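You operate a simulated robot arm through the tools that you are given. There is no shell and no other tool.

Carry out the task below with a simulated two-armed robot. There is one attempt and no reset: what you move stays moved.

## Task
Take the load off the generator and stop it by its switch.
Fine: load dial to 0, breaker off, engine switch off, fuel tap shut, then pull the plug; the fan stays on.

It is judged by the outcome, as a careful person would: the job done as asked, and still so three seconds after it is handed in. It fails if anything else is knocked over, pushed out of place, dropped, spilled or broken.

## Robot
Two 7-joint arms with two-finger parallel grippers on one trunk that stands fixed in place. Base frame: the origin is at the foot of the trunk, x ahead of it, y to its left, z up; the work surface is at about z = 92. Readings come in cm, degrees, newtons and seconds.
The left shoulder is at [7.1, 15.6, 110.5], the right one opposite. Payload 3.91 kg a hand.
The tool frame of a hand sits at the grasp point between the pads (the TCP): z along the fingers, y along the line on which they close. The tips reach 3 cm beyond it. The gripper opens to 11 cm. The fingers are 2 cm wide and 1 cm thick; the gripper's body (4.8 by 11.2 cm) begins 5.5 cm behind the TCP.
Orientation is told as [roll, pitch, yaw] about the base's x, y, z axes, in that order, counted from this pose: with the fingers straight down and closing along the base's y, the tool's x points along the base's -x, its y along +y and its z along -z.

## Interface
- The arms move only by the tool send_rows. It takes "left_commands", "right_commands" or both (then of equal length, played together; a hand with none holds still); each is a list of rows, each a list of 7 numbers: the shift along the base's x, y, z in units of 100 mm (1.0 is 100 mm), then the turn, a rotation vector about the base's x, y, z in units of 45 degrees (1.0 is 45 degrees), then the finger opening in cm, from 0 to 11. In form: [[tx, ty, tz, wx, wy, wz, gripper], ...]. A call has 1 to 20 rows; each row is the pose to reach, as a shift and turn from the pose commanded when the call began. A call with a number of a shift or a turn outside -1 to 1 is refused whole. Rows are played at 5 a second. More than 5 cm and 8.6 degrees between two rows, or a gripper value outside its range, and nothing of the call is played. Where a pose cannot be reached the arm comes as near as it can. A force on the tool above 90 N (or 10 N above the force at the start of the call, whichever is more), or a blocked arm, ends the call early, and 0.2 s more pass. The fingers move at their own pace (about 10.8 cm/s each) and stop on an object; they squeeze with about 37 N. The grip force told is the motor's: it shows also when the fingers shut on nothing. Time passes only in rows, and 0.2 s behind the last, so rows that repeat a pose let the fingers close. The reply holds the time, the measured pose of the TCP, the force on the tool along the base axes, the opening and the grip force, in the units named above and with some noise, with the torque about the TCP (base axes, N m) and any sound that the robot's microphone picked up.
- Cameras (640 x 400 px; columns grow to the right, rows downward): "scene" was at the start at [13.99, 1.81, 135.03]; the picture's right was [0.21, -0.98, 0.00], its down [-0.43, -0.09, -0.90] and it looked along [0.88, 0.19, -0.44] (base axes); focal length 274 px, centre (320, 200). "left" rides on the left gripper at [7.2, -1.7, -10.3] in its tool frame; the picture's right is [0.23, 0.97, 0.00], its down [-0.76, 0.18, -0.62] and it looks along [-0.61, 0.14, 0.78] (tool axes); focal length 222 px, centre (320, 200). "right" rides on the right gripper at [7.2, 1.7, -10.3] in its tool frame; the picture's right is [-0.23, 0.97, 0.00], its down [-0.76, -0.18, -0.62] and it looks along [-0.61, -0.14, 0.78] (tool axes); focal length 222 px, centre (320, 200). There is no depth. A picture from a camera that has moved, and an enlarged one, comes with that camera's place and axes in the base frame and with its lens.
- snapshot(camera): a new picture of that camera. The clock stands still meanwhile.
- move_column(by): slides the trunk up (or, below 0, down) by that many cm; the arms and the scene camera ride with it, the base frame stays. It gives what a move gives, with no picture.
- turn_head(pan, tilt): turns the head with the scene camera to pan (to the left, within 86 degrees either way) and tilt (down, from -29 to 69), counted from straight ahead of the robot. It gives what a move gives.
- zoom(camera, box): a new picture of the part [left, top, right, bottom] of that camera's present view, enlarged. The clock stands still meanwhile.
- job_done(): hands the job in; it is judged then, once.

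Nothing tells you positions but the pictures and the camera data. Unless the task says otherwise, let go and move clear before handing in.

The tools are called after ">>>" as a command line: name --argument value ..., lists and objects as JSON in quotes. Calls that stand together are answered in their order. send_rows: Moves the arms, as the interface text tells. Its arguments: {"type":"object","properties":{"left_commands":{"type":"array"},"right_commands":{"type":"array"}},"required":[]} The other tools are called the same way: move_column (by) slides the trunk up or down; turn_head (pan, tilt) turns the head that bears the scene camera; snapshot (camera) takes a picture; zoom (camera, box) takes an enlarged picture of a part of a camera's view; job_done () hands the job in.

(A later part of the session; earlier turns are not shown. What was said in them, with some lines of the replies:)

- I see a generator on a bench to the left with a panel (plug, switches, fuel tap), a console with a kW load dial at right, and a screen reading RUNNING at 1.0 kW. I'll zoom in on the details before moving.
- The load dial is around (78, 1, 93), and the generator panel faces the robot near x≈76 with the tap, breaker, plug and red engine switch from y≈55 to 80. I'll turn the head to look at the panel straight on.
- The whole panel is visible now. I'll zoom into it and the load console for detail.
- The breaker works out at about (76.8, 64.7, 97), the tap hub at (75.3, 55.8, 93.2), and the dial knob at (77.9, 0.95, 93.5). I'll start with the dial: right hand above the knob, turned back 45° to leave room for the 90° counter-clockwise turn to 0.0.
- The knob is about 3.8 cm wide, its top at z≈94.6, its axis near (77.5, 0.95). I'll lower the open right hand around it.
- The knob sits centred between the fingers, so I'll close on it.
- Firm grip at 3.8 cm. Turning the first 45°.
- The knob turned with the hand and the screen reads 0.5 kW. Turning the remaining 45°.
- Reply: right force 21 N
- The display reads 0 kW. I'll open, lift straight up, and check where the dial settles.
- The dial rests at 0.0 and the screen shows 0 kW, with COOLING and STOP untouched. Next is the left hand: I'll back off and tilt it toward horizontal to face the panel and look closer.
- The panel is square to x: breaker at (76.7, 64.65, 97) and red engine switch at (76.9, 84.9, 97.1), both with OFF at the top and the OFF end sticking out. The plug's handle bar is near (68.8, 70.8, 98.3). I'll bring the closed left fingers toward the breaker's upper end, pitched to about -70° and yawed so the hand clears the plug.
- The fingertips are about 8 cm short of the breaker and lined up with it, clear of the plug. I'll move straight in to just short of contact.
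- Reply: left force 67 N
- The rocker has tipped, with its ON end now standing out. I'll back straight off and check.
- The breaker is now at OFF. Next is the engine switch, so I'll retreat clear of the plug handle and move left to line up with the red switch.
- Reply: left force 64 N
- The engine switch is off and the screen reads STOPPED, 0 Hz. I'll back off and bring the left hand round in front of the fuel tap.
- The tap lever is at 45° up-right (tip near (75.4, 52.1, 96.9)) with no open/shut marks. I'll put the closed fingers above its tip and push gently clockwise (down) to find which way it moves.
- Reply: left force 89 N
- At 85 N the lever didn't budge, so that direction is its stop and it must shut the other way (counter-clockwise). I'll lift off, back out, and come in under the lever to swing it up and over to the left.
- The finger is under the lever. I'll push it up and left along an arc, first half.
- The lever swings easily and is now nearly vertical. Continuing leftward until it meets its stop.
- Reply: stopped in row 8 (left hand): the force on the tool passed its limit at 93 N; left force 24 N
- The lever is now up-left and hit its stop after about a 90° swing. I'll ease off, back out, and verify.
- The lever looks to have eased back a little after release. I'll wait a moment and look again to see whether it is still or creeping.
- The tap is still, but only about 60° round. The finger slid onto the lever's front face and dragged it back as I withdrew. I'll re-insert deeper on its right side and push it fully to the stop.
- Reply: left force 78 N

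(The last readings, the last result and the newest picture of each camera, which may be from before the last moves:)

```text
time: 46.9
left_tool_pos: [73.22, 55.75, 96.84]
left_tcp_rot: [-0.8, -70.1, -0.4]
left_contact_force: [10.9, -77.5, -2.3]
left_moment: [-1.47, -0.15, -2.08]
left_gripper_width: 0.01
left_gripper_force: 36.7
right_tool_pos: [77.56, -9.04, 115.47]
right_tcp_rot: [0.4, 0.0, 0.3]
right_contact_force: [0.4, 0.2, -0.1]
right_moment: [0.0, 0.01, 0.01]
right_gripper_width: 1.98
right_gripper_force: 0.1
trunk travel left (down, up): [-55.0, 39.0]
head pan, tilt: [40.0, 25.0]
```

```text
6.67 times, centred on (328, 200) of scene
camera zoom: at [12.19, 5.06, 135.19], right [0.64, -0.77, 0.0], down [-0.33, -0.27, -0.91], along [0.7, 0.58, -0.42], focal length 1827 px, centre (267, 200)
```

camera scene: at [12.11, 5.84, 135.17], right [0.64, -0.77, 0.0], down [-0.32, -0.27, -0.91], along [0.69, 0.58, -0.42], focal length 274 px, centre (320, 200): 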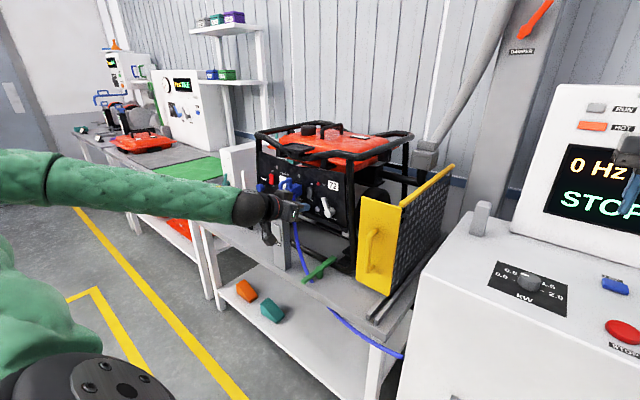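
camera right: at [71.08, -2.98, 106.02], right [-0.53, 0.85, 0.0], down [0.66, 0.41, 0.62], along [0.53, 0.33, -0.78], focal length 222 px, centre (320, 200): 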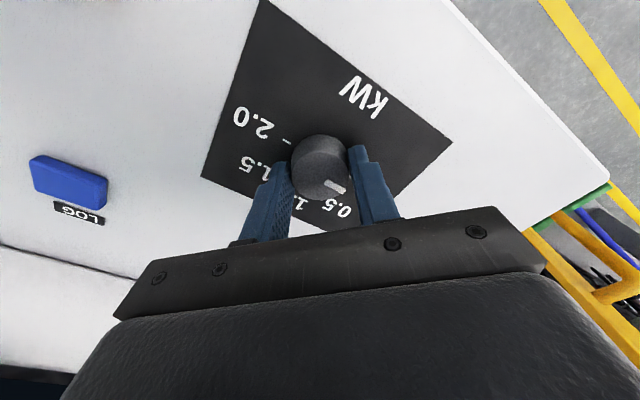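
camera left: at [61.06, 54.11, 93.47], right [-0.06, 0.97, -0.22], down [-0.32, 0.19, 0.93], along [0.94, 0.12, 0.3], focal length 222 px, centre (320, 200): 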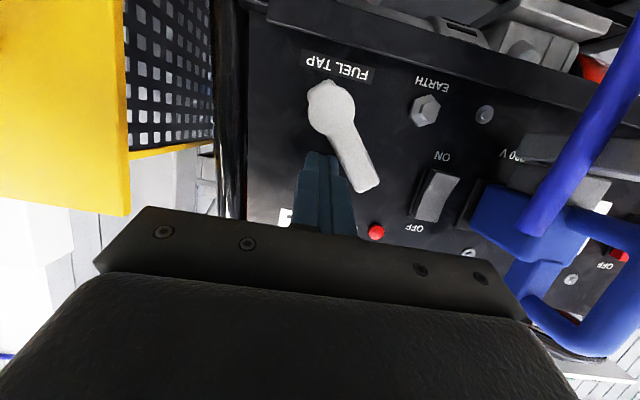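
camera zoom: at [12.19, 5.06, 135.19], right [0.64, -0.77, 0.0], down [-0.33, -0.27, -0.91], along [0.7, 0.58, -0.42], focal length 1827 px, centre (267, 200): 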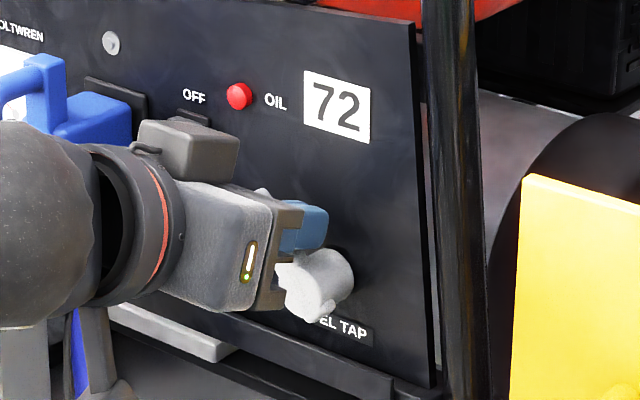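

The lever is at its far stop, about 40° past vertical (a mirror of where it began), pushing back at 77 N. I'll move away sideways first so nothing drags it, then back out.

>>> send_rows --left_commands '[[0, -0.06, 0, 0, 0, 0, 0], [0, -0.12, 0.01, 0, 0, 0, 0], [0, -0.15, 0.02, 0, 0, 0, 0], [0, -0.15, 0.02, 0, 0, 0, 0], [-0.2, -0.15, 0.02, 0, 0, 0, 0], [-0.5, -0.15, 0.02, 0, 0, 0, 0], [-0.8, -0.15, 0.1, 0, 0, 0, 0], [-1.0, -0.15, 0.2, 0, 0, 0, 0], [-1.0, -0.15, 0.2, 0, 0, 0, 0]]'

>>> zoom --camera "left" --box '[240, 40, 432, 160]'

>>> zoom --camera "scene" --box '[280, 170, 376, 230]'

>>> snapshot --camera "left"

```text
time: 48.9
left_tool_pos: [63.35, 55.23, 98.51]
left_tcp_rot: [-1.1, -70.1, 0.4]
left_contact_force: [-0.1, -0.2, 0.7]
left_moment: [0.0, 0.0, -0.02]
left_gripper_width: 0.0
left_gripper_force: 36.9
right_tool_pos: [77.55, -8.5, 115.67]
right_tcp_rot: [0.1, 0.1, 0.2]
right_contact_force: [-0.2, -0.1, 0.2]
right_moment: [-0.03, 0.01, 0.03]
right_gripper_width: 1.97
right_gripper_force: 0.1
trunk travel left (down, up): [-55.0, 39.0]
head pan, tilt: [40.0, 25.0]
```

```text
3.33 times, centred on (336, 100) of left
camera zoom: at [51.06, 53.49, 95.18], right [-0.07, 0.97, -0.22], down [-0.32, 0.19, 0.93], along [0.94, 0.14, 0.3], focal length 740 px, centre (267, 533)
```

zoom: 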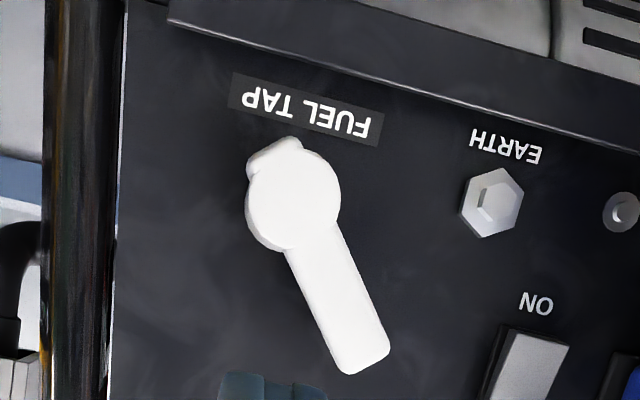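

```text
6.67 times, centred on (328, 200) of scene
camera zoom: at [12.1, 5.85, 135.17], right [0.64, -0.77, 0.0], down [-0.32, -0.27, -0.91], along [0.69, 0.58, -0.42], focal length 1827 px, centre (267, 200)
```

zoom: 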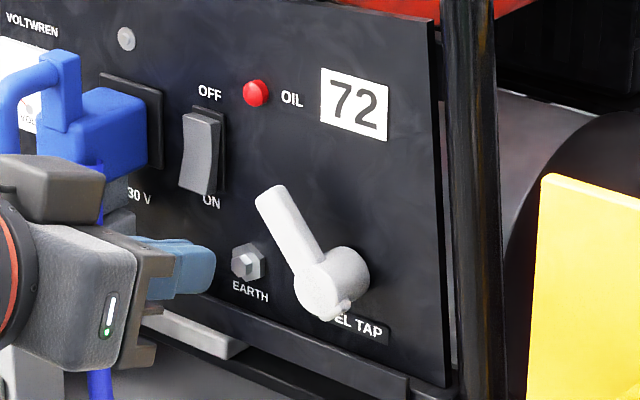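

```text
taken
camera left: at [51.06, 53.49, 95.18], right [-0.07, 0.97, -0.22], down [-0.32, 0.19, 0.93], along [0.94, 0.14, 0.3], focal length 222 px, centre (320, 200)
```

left: 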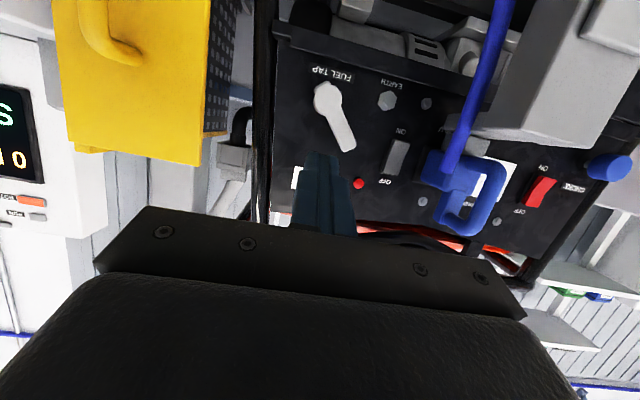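

The tap is shut and staying there. Last is the plug, whose vertical handle bar is around (68.2, 70.2), z 96–102. I'll back off, move in front of it with the fingers open, and look.

>>> send_rows --left_commands '[[-0.3, 0, 0.05, 0, 0, 0, 0], [-0.6, 0, 0.1, 0, 0, 0, 0], [-0.9, 0.2, 0.15, 0, 0, 0, 0], [-0.9, 0.5, 0.15, 0, 0, 0, 2], [-0.9, 0.8, 0.15, 0, 0, 0, 4], [-0.9, 1.0, 0.15, 0, 0, 0, 5], [-0.9, 1.0, 0.15, 0, 0, 0, 5]]'

>>> send_rows --left_commands '[[0, 0.25, 0, 0.02, 0, 0, 5], [0, 0.5, 0, 0.02, 0, 0, 5], [0, 0.5, 0, 0.02, 0, 0, 5]]'

>>> snapshot --camera "left"

>>> zoom --camera "left" --box '[240, 60, 432, 180]'

>>> zoom --camera "scene" --box '[220, 150, 380, 250]'

```text
time: 50.5
left_tool_pos: [54.07, 65.12, 99.78]
left_tcp_rot: [-1.0, -70.1, 0.3]
left_contact_force: [-0.6, -0.2, 0.1]
left_moment: [0.03, 0.0, 0.0]
left_gripper_width: 5.01
left_gripper_force: 0.1
right_tool_pos: [77.5, -8.41, 115.64]
right_tcp_rot: [0.0, 0.0, 0.3]
right_contact_force: [-0.5, -0.5, -0.7]
right_moment: [-0.01, -0.01, -0.02]
right_gripper_width: 1.99
right_gripper_force: 0.0
trunk travel left (down, up): [-55.0, 39.0]
head pan, tilt: [40.0, 25.0]
```

```text
time: 51.3
left_tool_pos: [54.31, 69.88, 99.79]
left_tcp_rot: [1.7, -70.1, -2.1]
left_contact_force: [-0.3, -0.2, 0.0]
left_moment: [-0.01, 0.01, -0.01]
left_gripper_width: 5.01
left_gripper_force: 0.0
right_tool_pos: [77.53, -8.51, 115.74]
right_tcp_rot: [0.1, 0.2, 0.3]
right_contact_force: [-0.2, 0.0, 0.1]
right_moment: [0.06, -0.03, 0.0]
right_gripper_width: 2.0
right_gripper_force: 0.0
trunk travel left (down, up): [-55.0, 39.0]
head pan, tilt: [40.0, 25.0]
```

```text
taken
camera left: at [42.1, 68.3, 96.51], right [-0.07, 0.98, -0.2], down [-0.32, 0.17, 0.93], along [0.94, 0.13, 0.31], focal length 222 px, centre (320, 200)
```

left: 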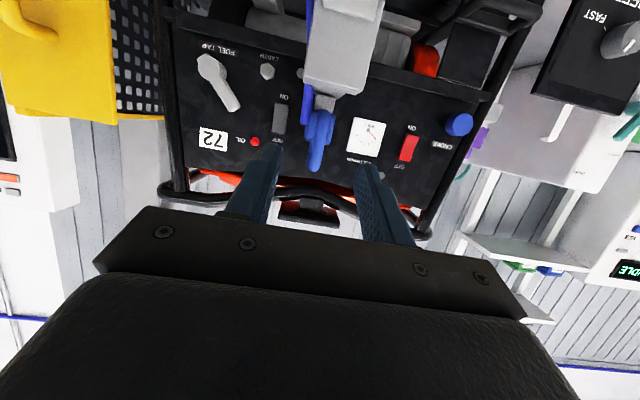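

```text
3.33 times, centred on (336, 120) of left
camera zoom: at [42.1, 68.3, 96.51], right [-0.07, 0.98, -0.2], down [-0.32, 0.17, 0.93], along [0.94, 0.13, 0.31], focal length 740 px, centre (267, 467)
```

zoom: 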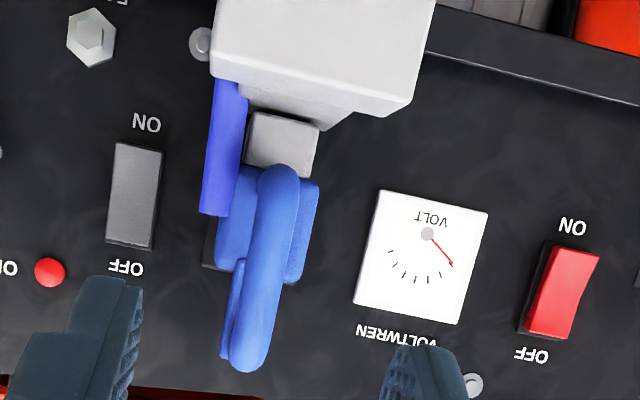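

```text
4.00 times, centred on (300, 200) of scene
camera zoom: at [12.04, 5.81, 135.18], right [0.64, -0.77, 0.0], down [-0.32, -0.27, -0.91], along [0.69, 0.58, -0.42], focal length 1096 px, centre (400, 200)
```

zoom: 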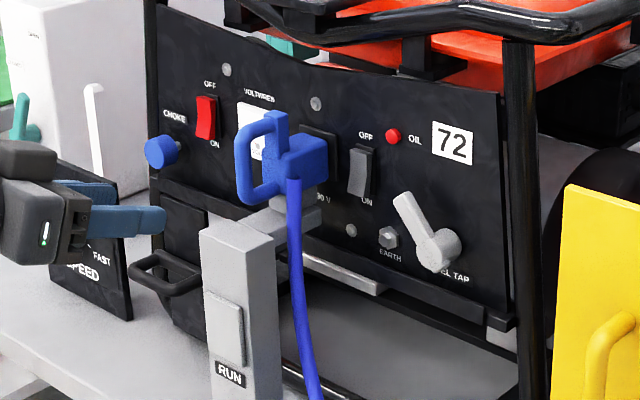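

The fingers straddle the handle line (bar y≈70.3, z 95–101), and the cable joins the plug further back. I'll move in around the handle bar.

>>> send_rows --left_commands '[[0.3, 0.02, -0.02, 0, 0, 0, 5], [0.6, 0.04, -0.05, 0, 0, 0, 5], [0.9, 0.04, -0.07, 0, 0, 0, 5], [0.95, 0.04, -0.08, 0, 0, 0, 5], [0.95, 0.04, -0.08, 0, 0, 0, 5]]'

>>> snapshot --camera "left"

>>> zoom --camera "scene" --box '[230, 150, 358, 230]'

```text
time: 52.5
left_tool_pos: [63.85, 70.71, 99.3]
left_tcp_rot: [1.5, -70.0, -2.0]
left_contact_force: [0.7, -0.2, -0.3]
left_moment: [-0.01, -0.02, 0.01]
left_gripper_width: 5.0
left_gripper_force: 0.0
right_tool_pos: [77.43, -8.64, 115.74]
right_tcp_rot: [0.0, 0.0, 0.2]
right_contact_force: [-0.2, -0.9, -0.4]
right_moment: [0.0, 0.02, 0.03]
right_gripper_width: 1.99
right_gripper_force: 0.1
trunk travel left (down, up): [-55.0, 39.0]
head pan, tilt: [40.0, 25.0]
```

```text
taken
camera left: at [51.56, 69.09, 95.88], right [-0.07, 0.98, -0.2], down [-0.32, 0.17, 0.93], along [0.94, 0.13, 0.3], focal length 222 px, centre (320, 200)
```

left: 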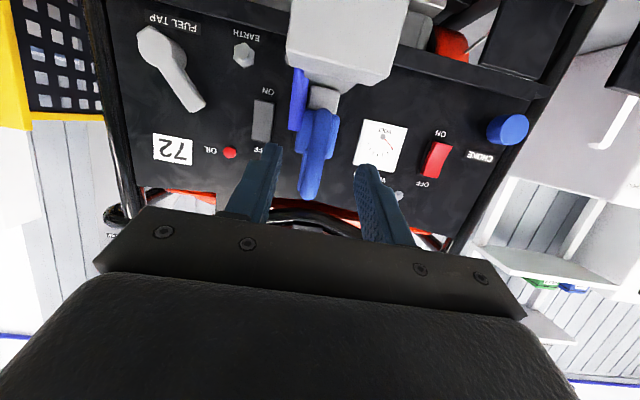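

```text
5.00 times, centred on (294, 190) of scene
camera zoom: at [12.09, 5.82, 135.17], right [0.64, -0.77, 0.0], down [-0.32, -0.27, -0.91], along [0.69, 0.58, -0.42], focal length 1370 px, centre (450, 250)
```

zoom: 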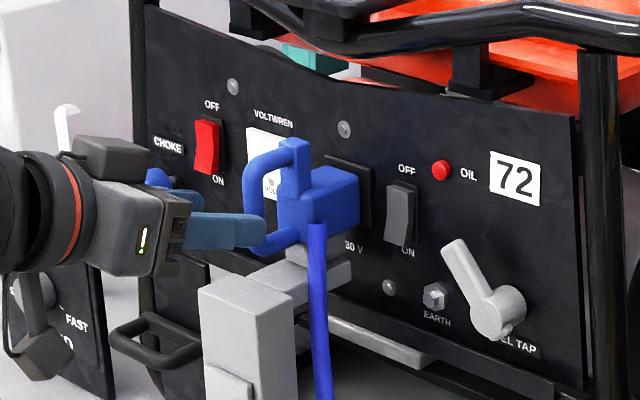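

>>> send_rows --left_commands '[[0.1, -0.03, 0.05, 0, 0, 0, 5], [0.22, -0.03, 0.06, 0, 0, 0, 5], [0.34, -0.03, 0.06, 0, 0, 0, 5], [0.34, -0.03, 0.06, 0, 0, 0, 5]]'

>>> snapshot --camera "left"

>>> zoom --camera "scene" --box '[230, 150, 358, 230]'

```text
time: 53.5
left_tool_pos: [67.18, 70.38, 99.85]
left_tcp_rot: [1.6, -70.1, -2.0]
left_contact_force: [1.1, -0.3, -0.2]
left_moment: [-0.01, 0.01, 0.02]
left_gripper_width: 4.99
left_gripper_force: 0.1
right_tool_pos: [77.51, -8.57, 115.72]
right_tcp_rot: [0.1, 0.0, 0.3]
right_contact_force: [-1.1, -0.2, -0.1]
right_moment: [0.01, 0.0, 0.02]
right_gripper_width: 1.98
right_gripper_force: 0.0
trunk travel left (down, up): [-55.0, 39.0]
head pan, tilt: [40.0, 25.0]
```

```text
taken
camera left: at [54.9, 68.7, 96.5], right [-0.07, 0.98, -0.2], down [-0.32, 0.17, 0.93], along [0.94, 0.13, 0.31], focal length 222 px, centre (320, 200)
```

left: 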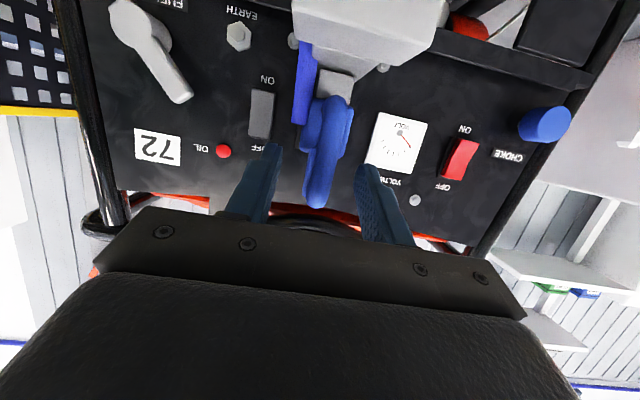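

```text
5.00 times, centred on (294, 190) of scene
camera zoom: at [12.02, 5.82, 135.18], right [0.64, -0.77, 0.0], down [-0.32, -0.27, -0.91], along [0.69, 0.58, -0.42], focal length 1370 px, centre (450, 250)
```

zoom: 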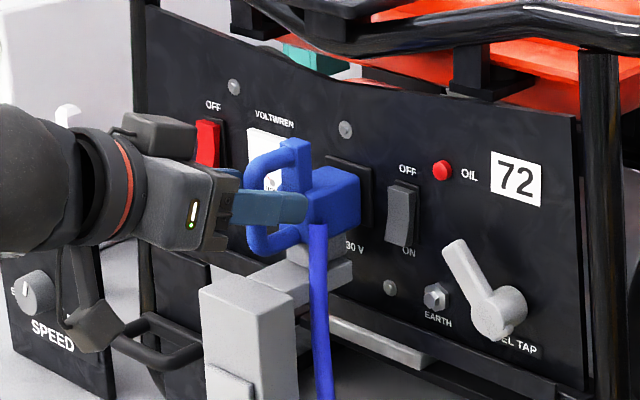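

The fingers straddle the handle at mid-height. Closing now.

>>> send_rows --left_commands '[[0, 0, 0, 0, 0, 0, 3], [0, 0, 0, 0, 0, 0, 1], [0, 0, 0, 0, 0, 0, 0.5], [0, 0, 0, 0, 0, 0, 0.5]]'

>>> snapshot --camera "left"

>>> zoom --camera "scene" --box '[230, 150, 358, 230]'

>>> snapshot --camera "scene"

```text
time: 54.5
left_tool_pos: [67.06, 70.59, 99.8]
left_tcp_rot: [1.6, -70.1, -1.9]
left_contact_force: [1.6, 12.6, 3.1]
left_moment: [-0.36, 0.19, 0.22]
left_gripper_width: 1.33
left_gripper_force: 45.1
right_tool_pos: [77.5, -8.42, 115.82]
right_tcp_rot: [0.0, 0.0, 0.3]
right_contact_force: [0.9, 0.5, 0.3]
right_moment: [0.03, 0.01, -0.03]
right_gripper_width: 2.01
right_gripper_force: 0.1
trunk travel left (down, up): [-55.0, 39.0]
head pan, tilt: [40.0, 25.0]
```

```text
taken
camera left: at [54.87, 68.85, 96.47], right [-0.07, 0.98, -0.2], down [-0.33, 0.17, 0.93], along [0.94, 0.13, 0.31], focal length 222 px, centre (320, 200)
```

left: 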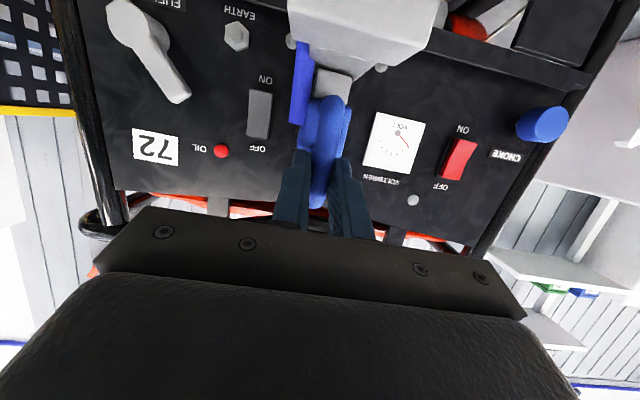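

```text
5.00 times, centred on (294, 190) of scene
camera zoom: at [12.04, 5.94, 135.18], right [0.64, -0.77, 0.0], down [-0.32, -0.27, -0.91], along [0.69, 0.58, -0.42], focal length 1370 px, centre (450, 250)
```

zoom: 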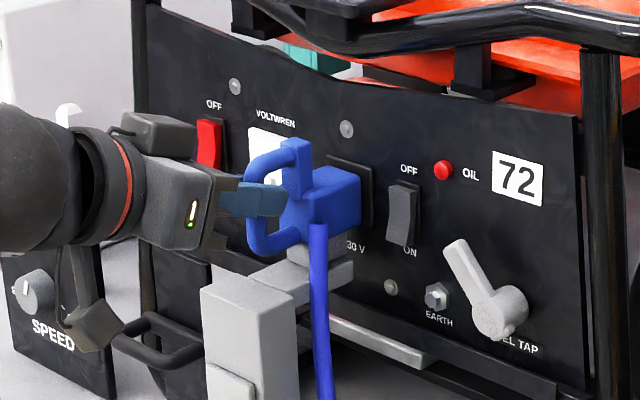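

```text
taken
camera scene: at [12.04, 5.94, 135.18], right [0.64, -0.77, 0.0], down [-0.32, -0.27, -0.91], along [0.69, 0.58, -0.42], focal length 274 px, centre (320, 200)
```

scene: 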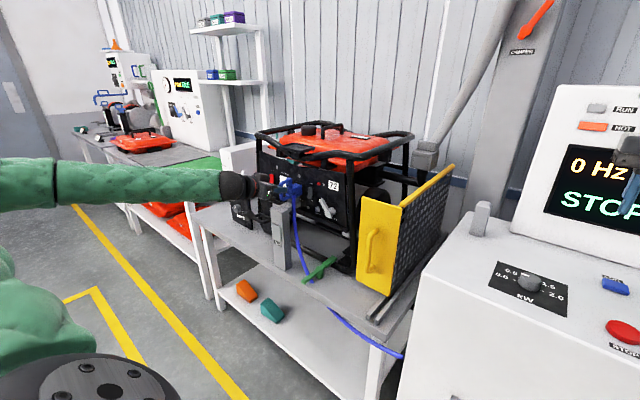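

Solid grip on the bar (1.3 cm). Pulling the plug straight out slowly.

>>> send_rows --left_commands '[[-0.05, 0.01, 0, 0, 0, 0, 0.5], [-0.1, 0.02, 0, 0, 0, 0, 0.5], [-0.15, 0.02, 0, 0, 0, 0, 0.5], [-0.2, 0.02, 0, 0, 0, 0, 0.5], [-0.25, 0.02, 0, 0, 0, 0, 0.5], [-0.3, 0.02, 0.0, 0, 0, 0, 0.5]]'

>>> snapshot --camera "left"

>>> zoom --camera "scene" --box '[220, 150, 380, 250]'

```text
time: 55.9
left_tool_pos: [64.14, 70.49, 99.81]
left_tcp_rot: [1.5, -70.0, -2.0]
left_contact_force: [-0.9, -1.6, 1.0]
left_moment: [-0.44, -0.31, -0.05]
left_gripper_width: 1.33
left_gripper_force: 45.3
right_tool_pos: [77.43, -8.59, 115.64]
right_tcp_rot: [0.0, 0.1, 0.3]
right_contact_force: [0.2, -0.4, -1.3]
right_moment: [0.0, 0.01, 0.01]
right_gripper_width: 2.0
right_gripper_force: 0.0
trunk travel left (down, up): [-55.0, 39.0]
head pan, tilt: [40.0, 25.0]
```

```text
taken
camera left: at [51.94, 68.9, 96.47], right [-0.07, 0.98, -0.2], down [-0.32, 0.17, 0.93], along [0.94, 0.13, 0.3], focal length 222 px, centre (320, 200)
```

left: 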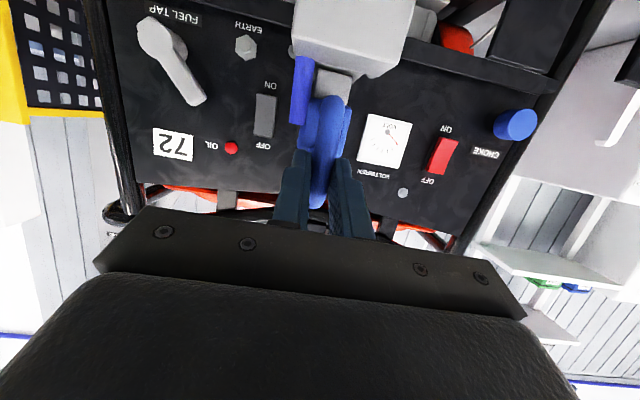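

```text
4.00 times, centred on (300, 200) of scene
camera zoom: at [12.04, 5.81, 135.18], right [0.64, -0.77, 0.0], down [-0.32, -0.27, -0.91], along [0.69, 0.58, -0.42], focal length 1096 px, centre (400, 200)
```

zoom: 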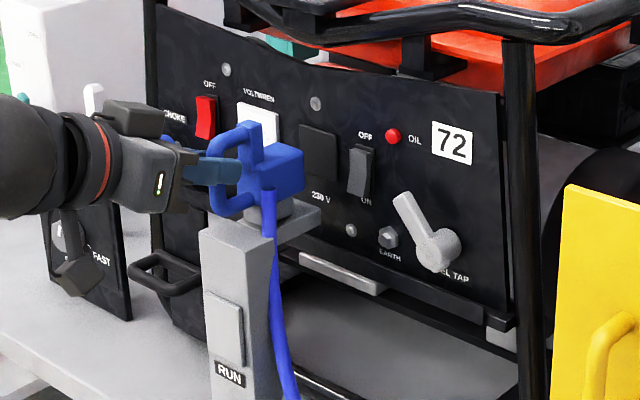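

The plug slid out about 3 cm with little force; a small grey carriage under it seems to move along the post's arm. A closer look before pulling more.

>>> zoom --camera "scene" --box '[262, 170, 326, 210]'

>>> zoom --camera "left" --box '[270, 0, 430, 100]'

```text
10.00 times, centred on (294, 190) of scene
camera zoom: at [12.04, 5.81, 135.18], right [0.64, -0.77, 0.0], down [-0.32, -0.27, -0.91], along [0.69, 0.58, -0.42], focal length 2741 px, centre (580, 300)
```

zoom: 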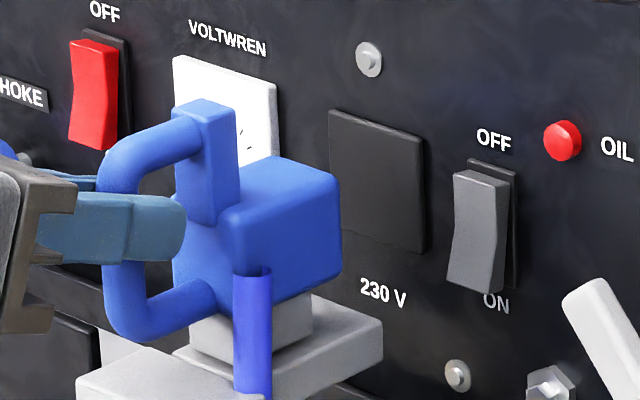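

```text
4.00 times, centred on (350, 50) of left
camera zoom: at [51.94, 68.9, 96.47], right [-0.07, 0.98, -0.2], down [-0.32, 0.17, 0.93], along [0.94, 0.13, 0.3], focal length 888 px, centre (200, 800)
```

zoom: 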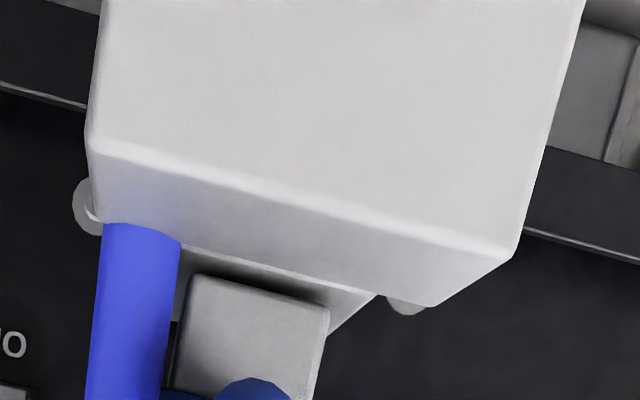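

The socket is clear and the plug rides a carriage on the post's rail, so it can stay there. I'll draw it out a bit more so it's unmistakably unplugged, watching the force.

>>> send_rows --left_commands '[[-0.04, 0, 0, 0, 0, 0, 0.5], [-0.08, 0, 0, 0, 0, 0, 0.5], [-0.12, 0, 0, 0, 0, 0, 0.5], [-0.16, 0, 0, 0, 0, 0, 0.5], [-0.2, 0, 0, 0, 0, 0, 0.5], [-0.2, 0, 0, 0, 0, 0, 0.5]]'

>>> zoom --camera "scene" --box '[252, 170, 332, 220]'

```text
time: 57.3
left_tool_pos: [62.14, 70.62, 99.9]
left_tcp_rot: [1.7, -70.1, -2.3]
left_contact_force: [-0.1, -4.7, 4.7]
left_moment: [-0.5, 0.03, -0.04]
left_gripper_width: 1.33
left_gripper_force: 45.0
right_tool_pos: [77.47, -8.64, 115.71]
right_tcp_rot: [0.0, -0.1, 0.3]
right_contact_force: [0.0, 0.6, -0.5]
right_moment: [0.0, 0.0, 0.01]
right_gripper_width: 1.99
right_gripper_force: 0.1
trunk travel left (down, up): [-55.0, 39.0]
head pan, tilt: [40.0, 25.0]
```

```text
8.00 times, centred on (292, 195) of scene
camera zoom: at [12.02, 5.76, 135.19], right [0.64, -0.77, 0.0], down [-0.32, -0.27, -0.91], along [0.69, 0.58, -0.42], focal length 2192 px, centre (544, 240)
```

zoom: 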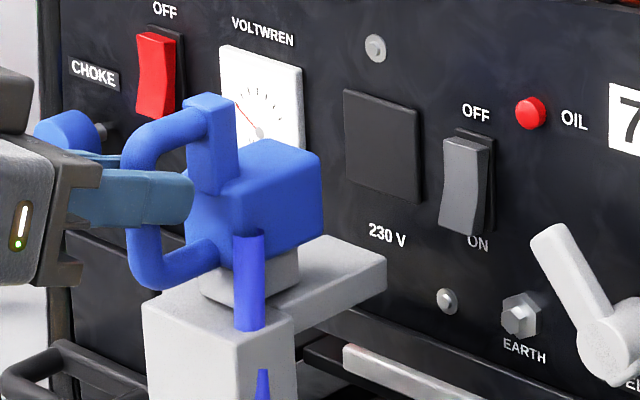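

>>> send_rows --left_commands '[[-0.04, 0, 0, 0, 0, 0, 0.5], [-0.08, 0, 0, 0, 0, 0, 0.5], [-0.12, 0, 0, 0, 0, 0, 0.5], [-0.15, 0, 0, 0, 0, 0, 0.5], [-0.15, 0, 0, 0, 0, 0, 0.5]]'

>>> zoom --camera "scene" --box '[252, 170, 332, 220]'

```text
time: 58.5
left_tool_pos: [60.89, 70.39, 99.68]
left_tcp_rot: [1.7, -69.8, -2.1]
left_contact_force: [31.9, -0.3, 4.9]
left_moment: [-0.42, 0.43, -0.02]
left_gripper_width: 1.34
left_gripper_force: 45.4
right_tool_pos: [77.67, -8.6, 115.58]
right_tcp_rot: [0.0, 0.0, 0.3]
right_contact_force: [-0.3, 0.4, -0.8]
right_moment: [0.02, 0.02, 0.0]
right_gripper_width: 2.02
right_gripper_force: 0.1
trunk travel left (down, up): [-55.0, 39.0]
head pan, tilt: [40.0, 25.0]
```

```text
8.00 times, centred on (292, 195) of scene
camera zoom: at [12.28, 5.78, 135.15], right [0.64, -0.77, 0.0], down [-0.33, -0.27, -0.91], along [0.69, 0.58, -0.42], focal length 2192 px, centre (544, 240)
```

zoom: 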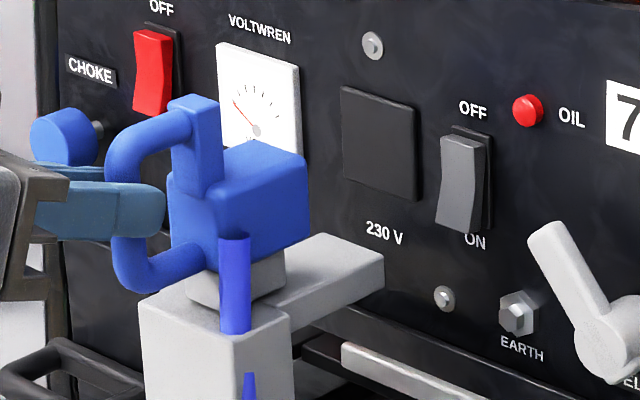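

The plug is at the end of its rail (32 N), 6 cm out of the socket. I'll ease the pull, open, and back away.

>>> send_rows --left_commands '[[0.02, 0, 0, 0, 0, 0, 0.5], [0.03, 0, 0, 0, 0, 0, 2], [0.03, 0, 0, 0, 0, 0, 4], [0.03, 0, 0, 0, 0, 0, 5], [-0.2, 0, 0, 0, 0, 0, 5], [-0.5, 0, 0, 0, 0, 0, 5], [-0.8, 0, 0.05, 0, 0, 0, 5], [-1.0, 0, 0.2, 0, 0, 0, 5]]'

>>> send_rows --left_commands '[[-0.2, 0, 0.3, 0, 0, 0, 5], [-0.3, 0, 0.6, 0, 0, 0, 5], [-0.3, 0, 0.9, 0, 0, 0, 5], [-0.3, 0, 0.9, 0, 0, 0, 5]]'

>>> snapshot --camera "scene"

>>> zoom --camera "scene" --box '[220, 150, 380, 250]'

>>> turn_head --pan 0 --tilt 30

>>> snapshot --camera "scene"

>>> zoom --camera "scene" --box '[270, 40, 510, 240]'

```text
time: 60.3
left_tool_pos: [50.6, 70.37, 101.78]
left_tcp_rot: [1.7, -70.1, -2.2]
left_contact_force: [0.9, 1.3, -1.0]
left_moment: [0.0, 0.01, -0.02]
left_gripper_width: 4.98
left_gripper_force: 0.1
right_tool_pos: [77.49, -8.73, 115.61]
right_tcp_rot: [0.0, -0.1, 0.1]
right_contact_force: [-0.3, -0.6, -0.6]
right_moment: [0.03, 0.0, 0.0]
right_gripper_width: 2.0
right_gripper_force: 0.1
trunk travel left (down, up): [-55.0, 39.0]
head pan, tilt: [40.0, 25.0]
```

```text
time: 61.3
left_tool_pos: [47.88, 70.56, 110.88]
left_tcp_rot: [1.5, -70.2, -1.9]
left_contact_force: [0.0, 0.7, 0.3]
left_moment: [-0.03, -0.01, -0.01]
left_gripper_width: 5.0
left_gripper_force: 0.1
right_tool_pos: [77.45, -8.52, 115.68]
right_tcp_rot: [0.0, 0.0, 0.3]
right_contact_force: [-0.5, 0.3, -0.9]
right_moment: [0.03, -0.03, -0.01]
right_gripper_width: 1.99
right_gripper_force: 0.1
trunk travel left (down, up): [-55.0, 39.0]
head pan, tilt: [40.0, 25.0]
```

```text
taken
camera scene: at [12.06, 5.9, 135.17], right [0.64, -0.77, 0.0], down [-0.32, -0.27, -0.91], along [0.69, 0.58, -0.42], focal length 274 px, centre (320, 200)
```

scene: 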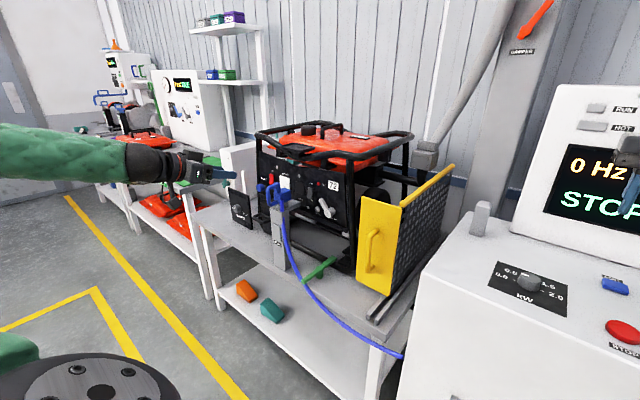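

```text
4.00 times, centred on (300, 200) of scene
camera zoom: at [12.06, 5.9, 135.17], right [0.64, -0.77, 0.0], down [-0.32, -0.27, -0.91], along [0.69, 0.58, -0.42], focal length 1096 px, centre (400, 200)
```

zoom: 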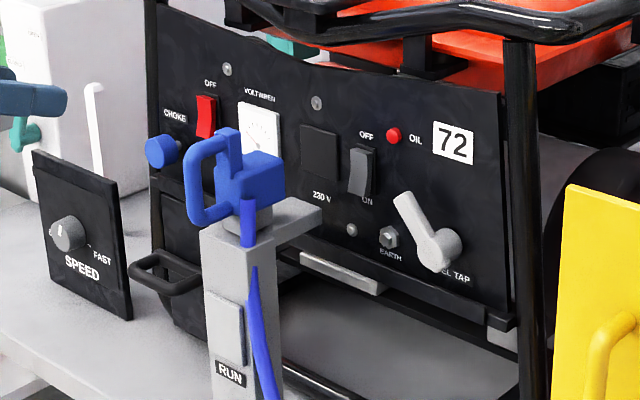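

```text
time: 62.4
left_tool_pos: [47.7, 70.53, 110.85]
left_tcp_rot: [1.9, -70.1, -2.0]
left_contact_force: [-0.2, 0.4, -0.5]
left_moment: [-0.01, -0.01, 0.02]
left_gripper_width: 5.04
left_gripper_force: 0.2
right_tool_pos: [77.53, -8.53, 115.7]
right_tcp_rot: [0.0, 0.0, 0.2]
right_contact_force: [-0.8, -0.7, 0.1]
right_moment: [-0.01, -0.01, -0.02]
right_gripper_width: 2.0
right_gripper_force: 0.0
trunk travel left (down, up): [-55.0, 39.0]
head pan, tilt: [0.0, 30.0]
```

```text
taken
camera scene: at [14.02, -0.09, 134.38], right [0.0, -1.0, 0.0], down [-0.5, 0.0, -0.87], along [0.87, 0.0, -0.5], focal length 274 px, centre (320, 200)
```

scene: 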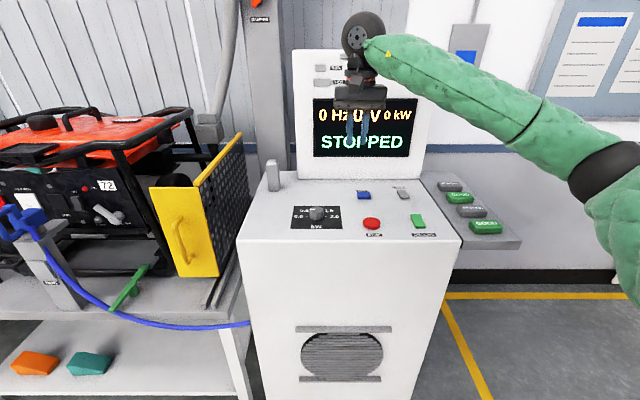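

```text
2.00 times, centred on (390, 140) of scene
camera zoom: at [14.02, -0.09, 134.38], right [0.0, -1.0, 0.0], down [-0.5, 0.0, -0.87], along [0.87, 0.0, -0.5], focal length 548 px, centre (180, 320)
```

zoom: 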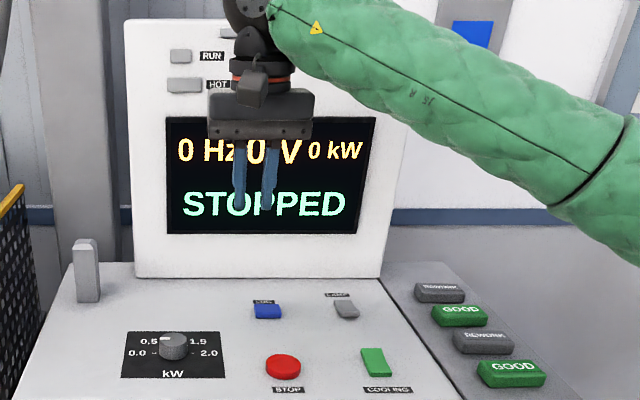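

Everything reads as asked: dial at 0 and 0 kW, breaker and engine switch off, STOPPED, tap shut, plug out on its rail, and COOLING still lit green. Both hands are clear, so I'm handing in.

>>> job_done

```text
The job is handed in.
```

The generator is unloaded and stopped by its engine switch. The console reads STOPPED, 0 Hz, 0 kW, and both hands are clear.

| Step | Result |
|---|---|
| Load dial | At 0.0; the display read 0 kW before I went on. |
| Breaker | Off, rocker pressed to its OFF end. |
| Engine switch | Off; the display changed to STOPPED when I pressed it. I did not touch the console's STOP button. |
| Fuel tap | Turned to its far stop, about 80–90° from where it began. |
| Plug | Pulled about 6 cm out of the 230 V socket, to the end of its rail on the RUN post, and left there. |
| Fan | COOLING switch left untouched and still green. |

- **Fuel tap direction:** the tap has no open or shut marks. I first pushed it clockwise, up to about 85 N, and it didn't move. It turned freely the other way, so I took that stop as shut.
- **Second push on the tap:** my finger slid off the lever and dragged it partway back. I pushed it to the stop again, and it has stayed there.
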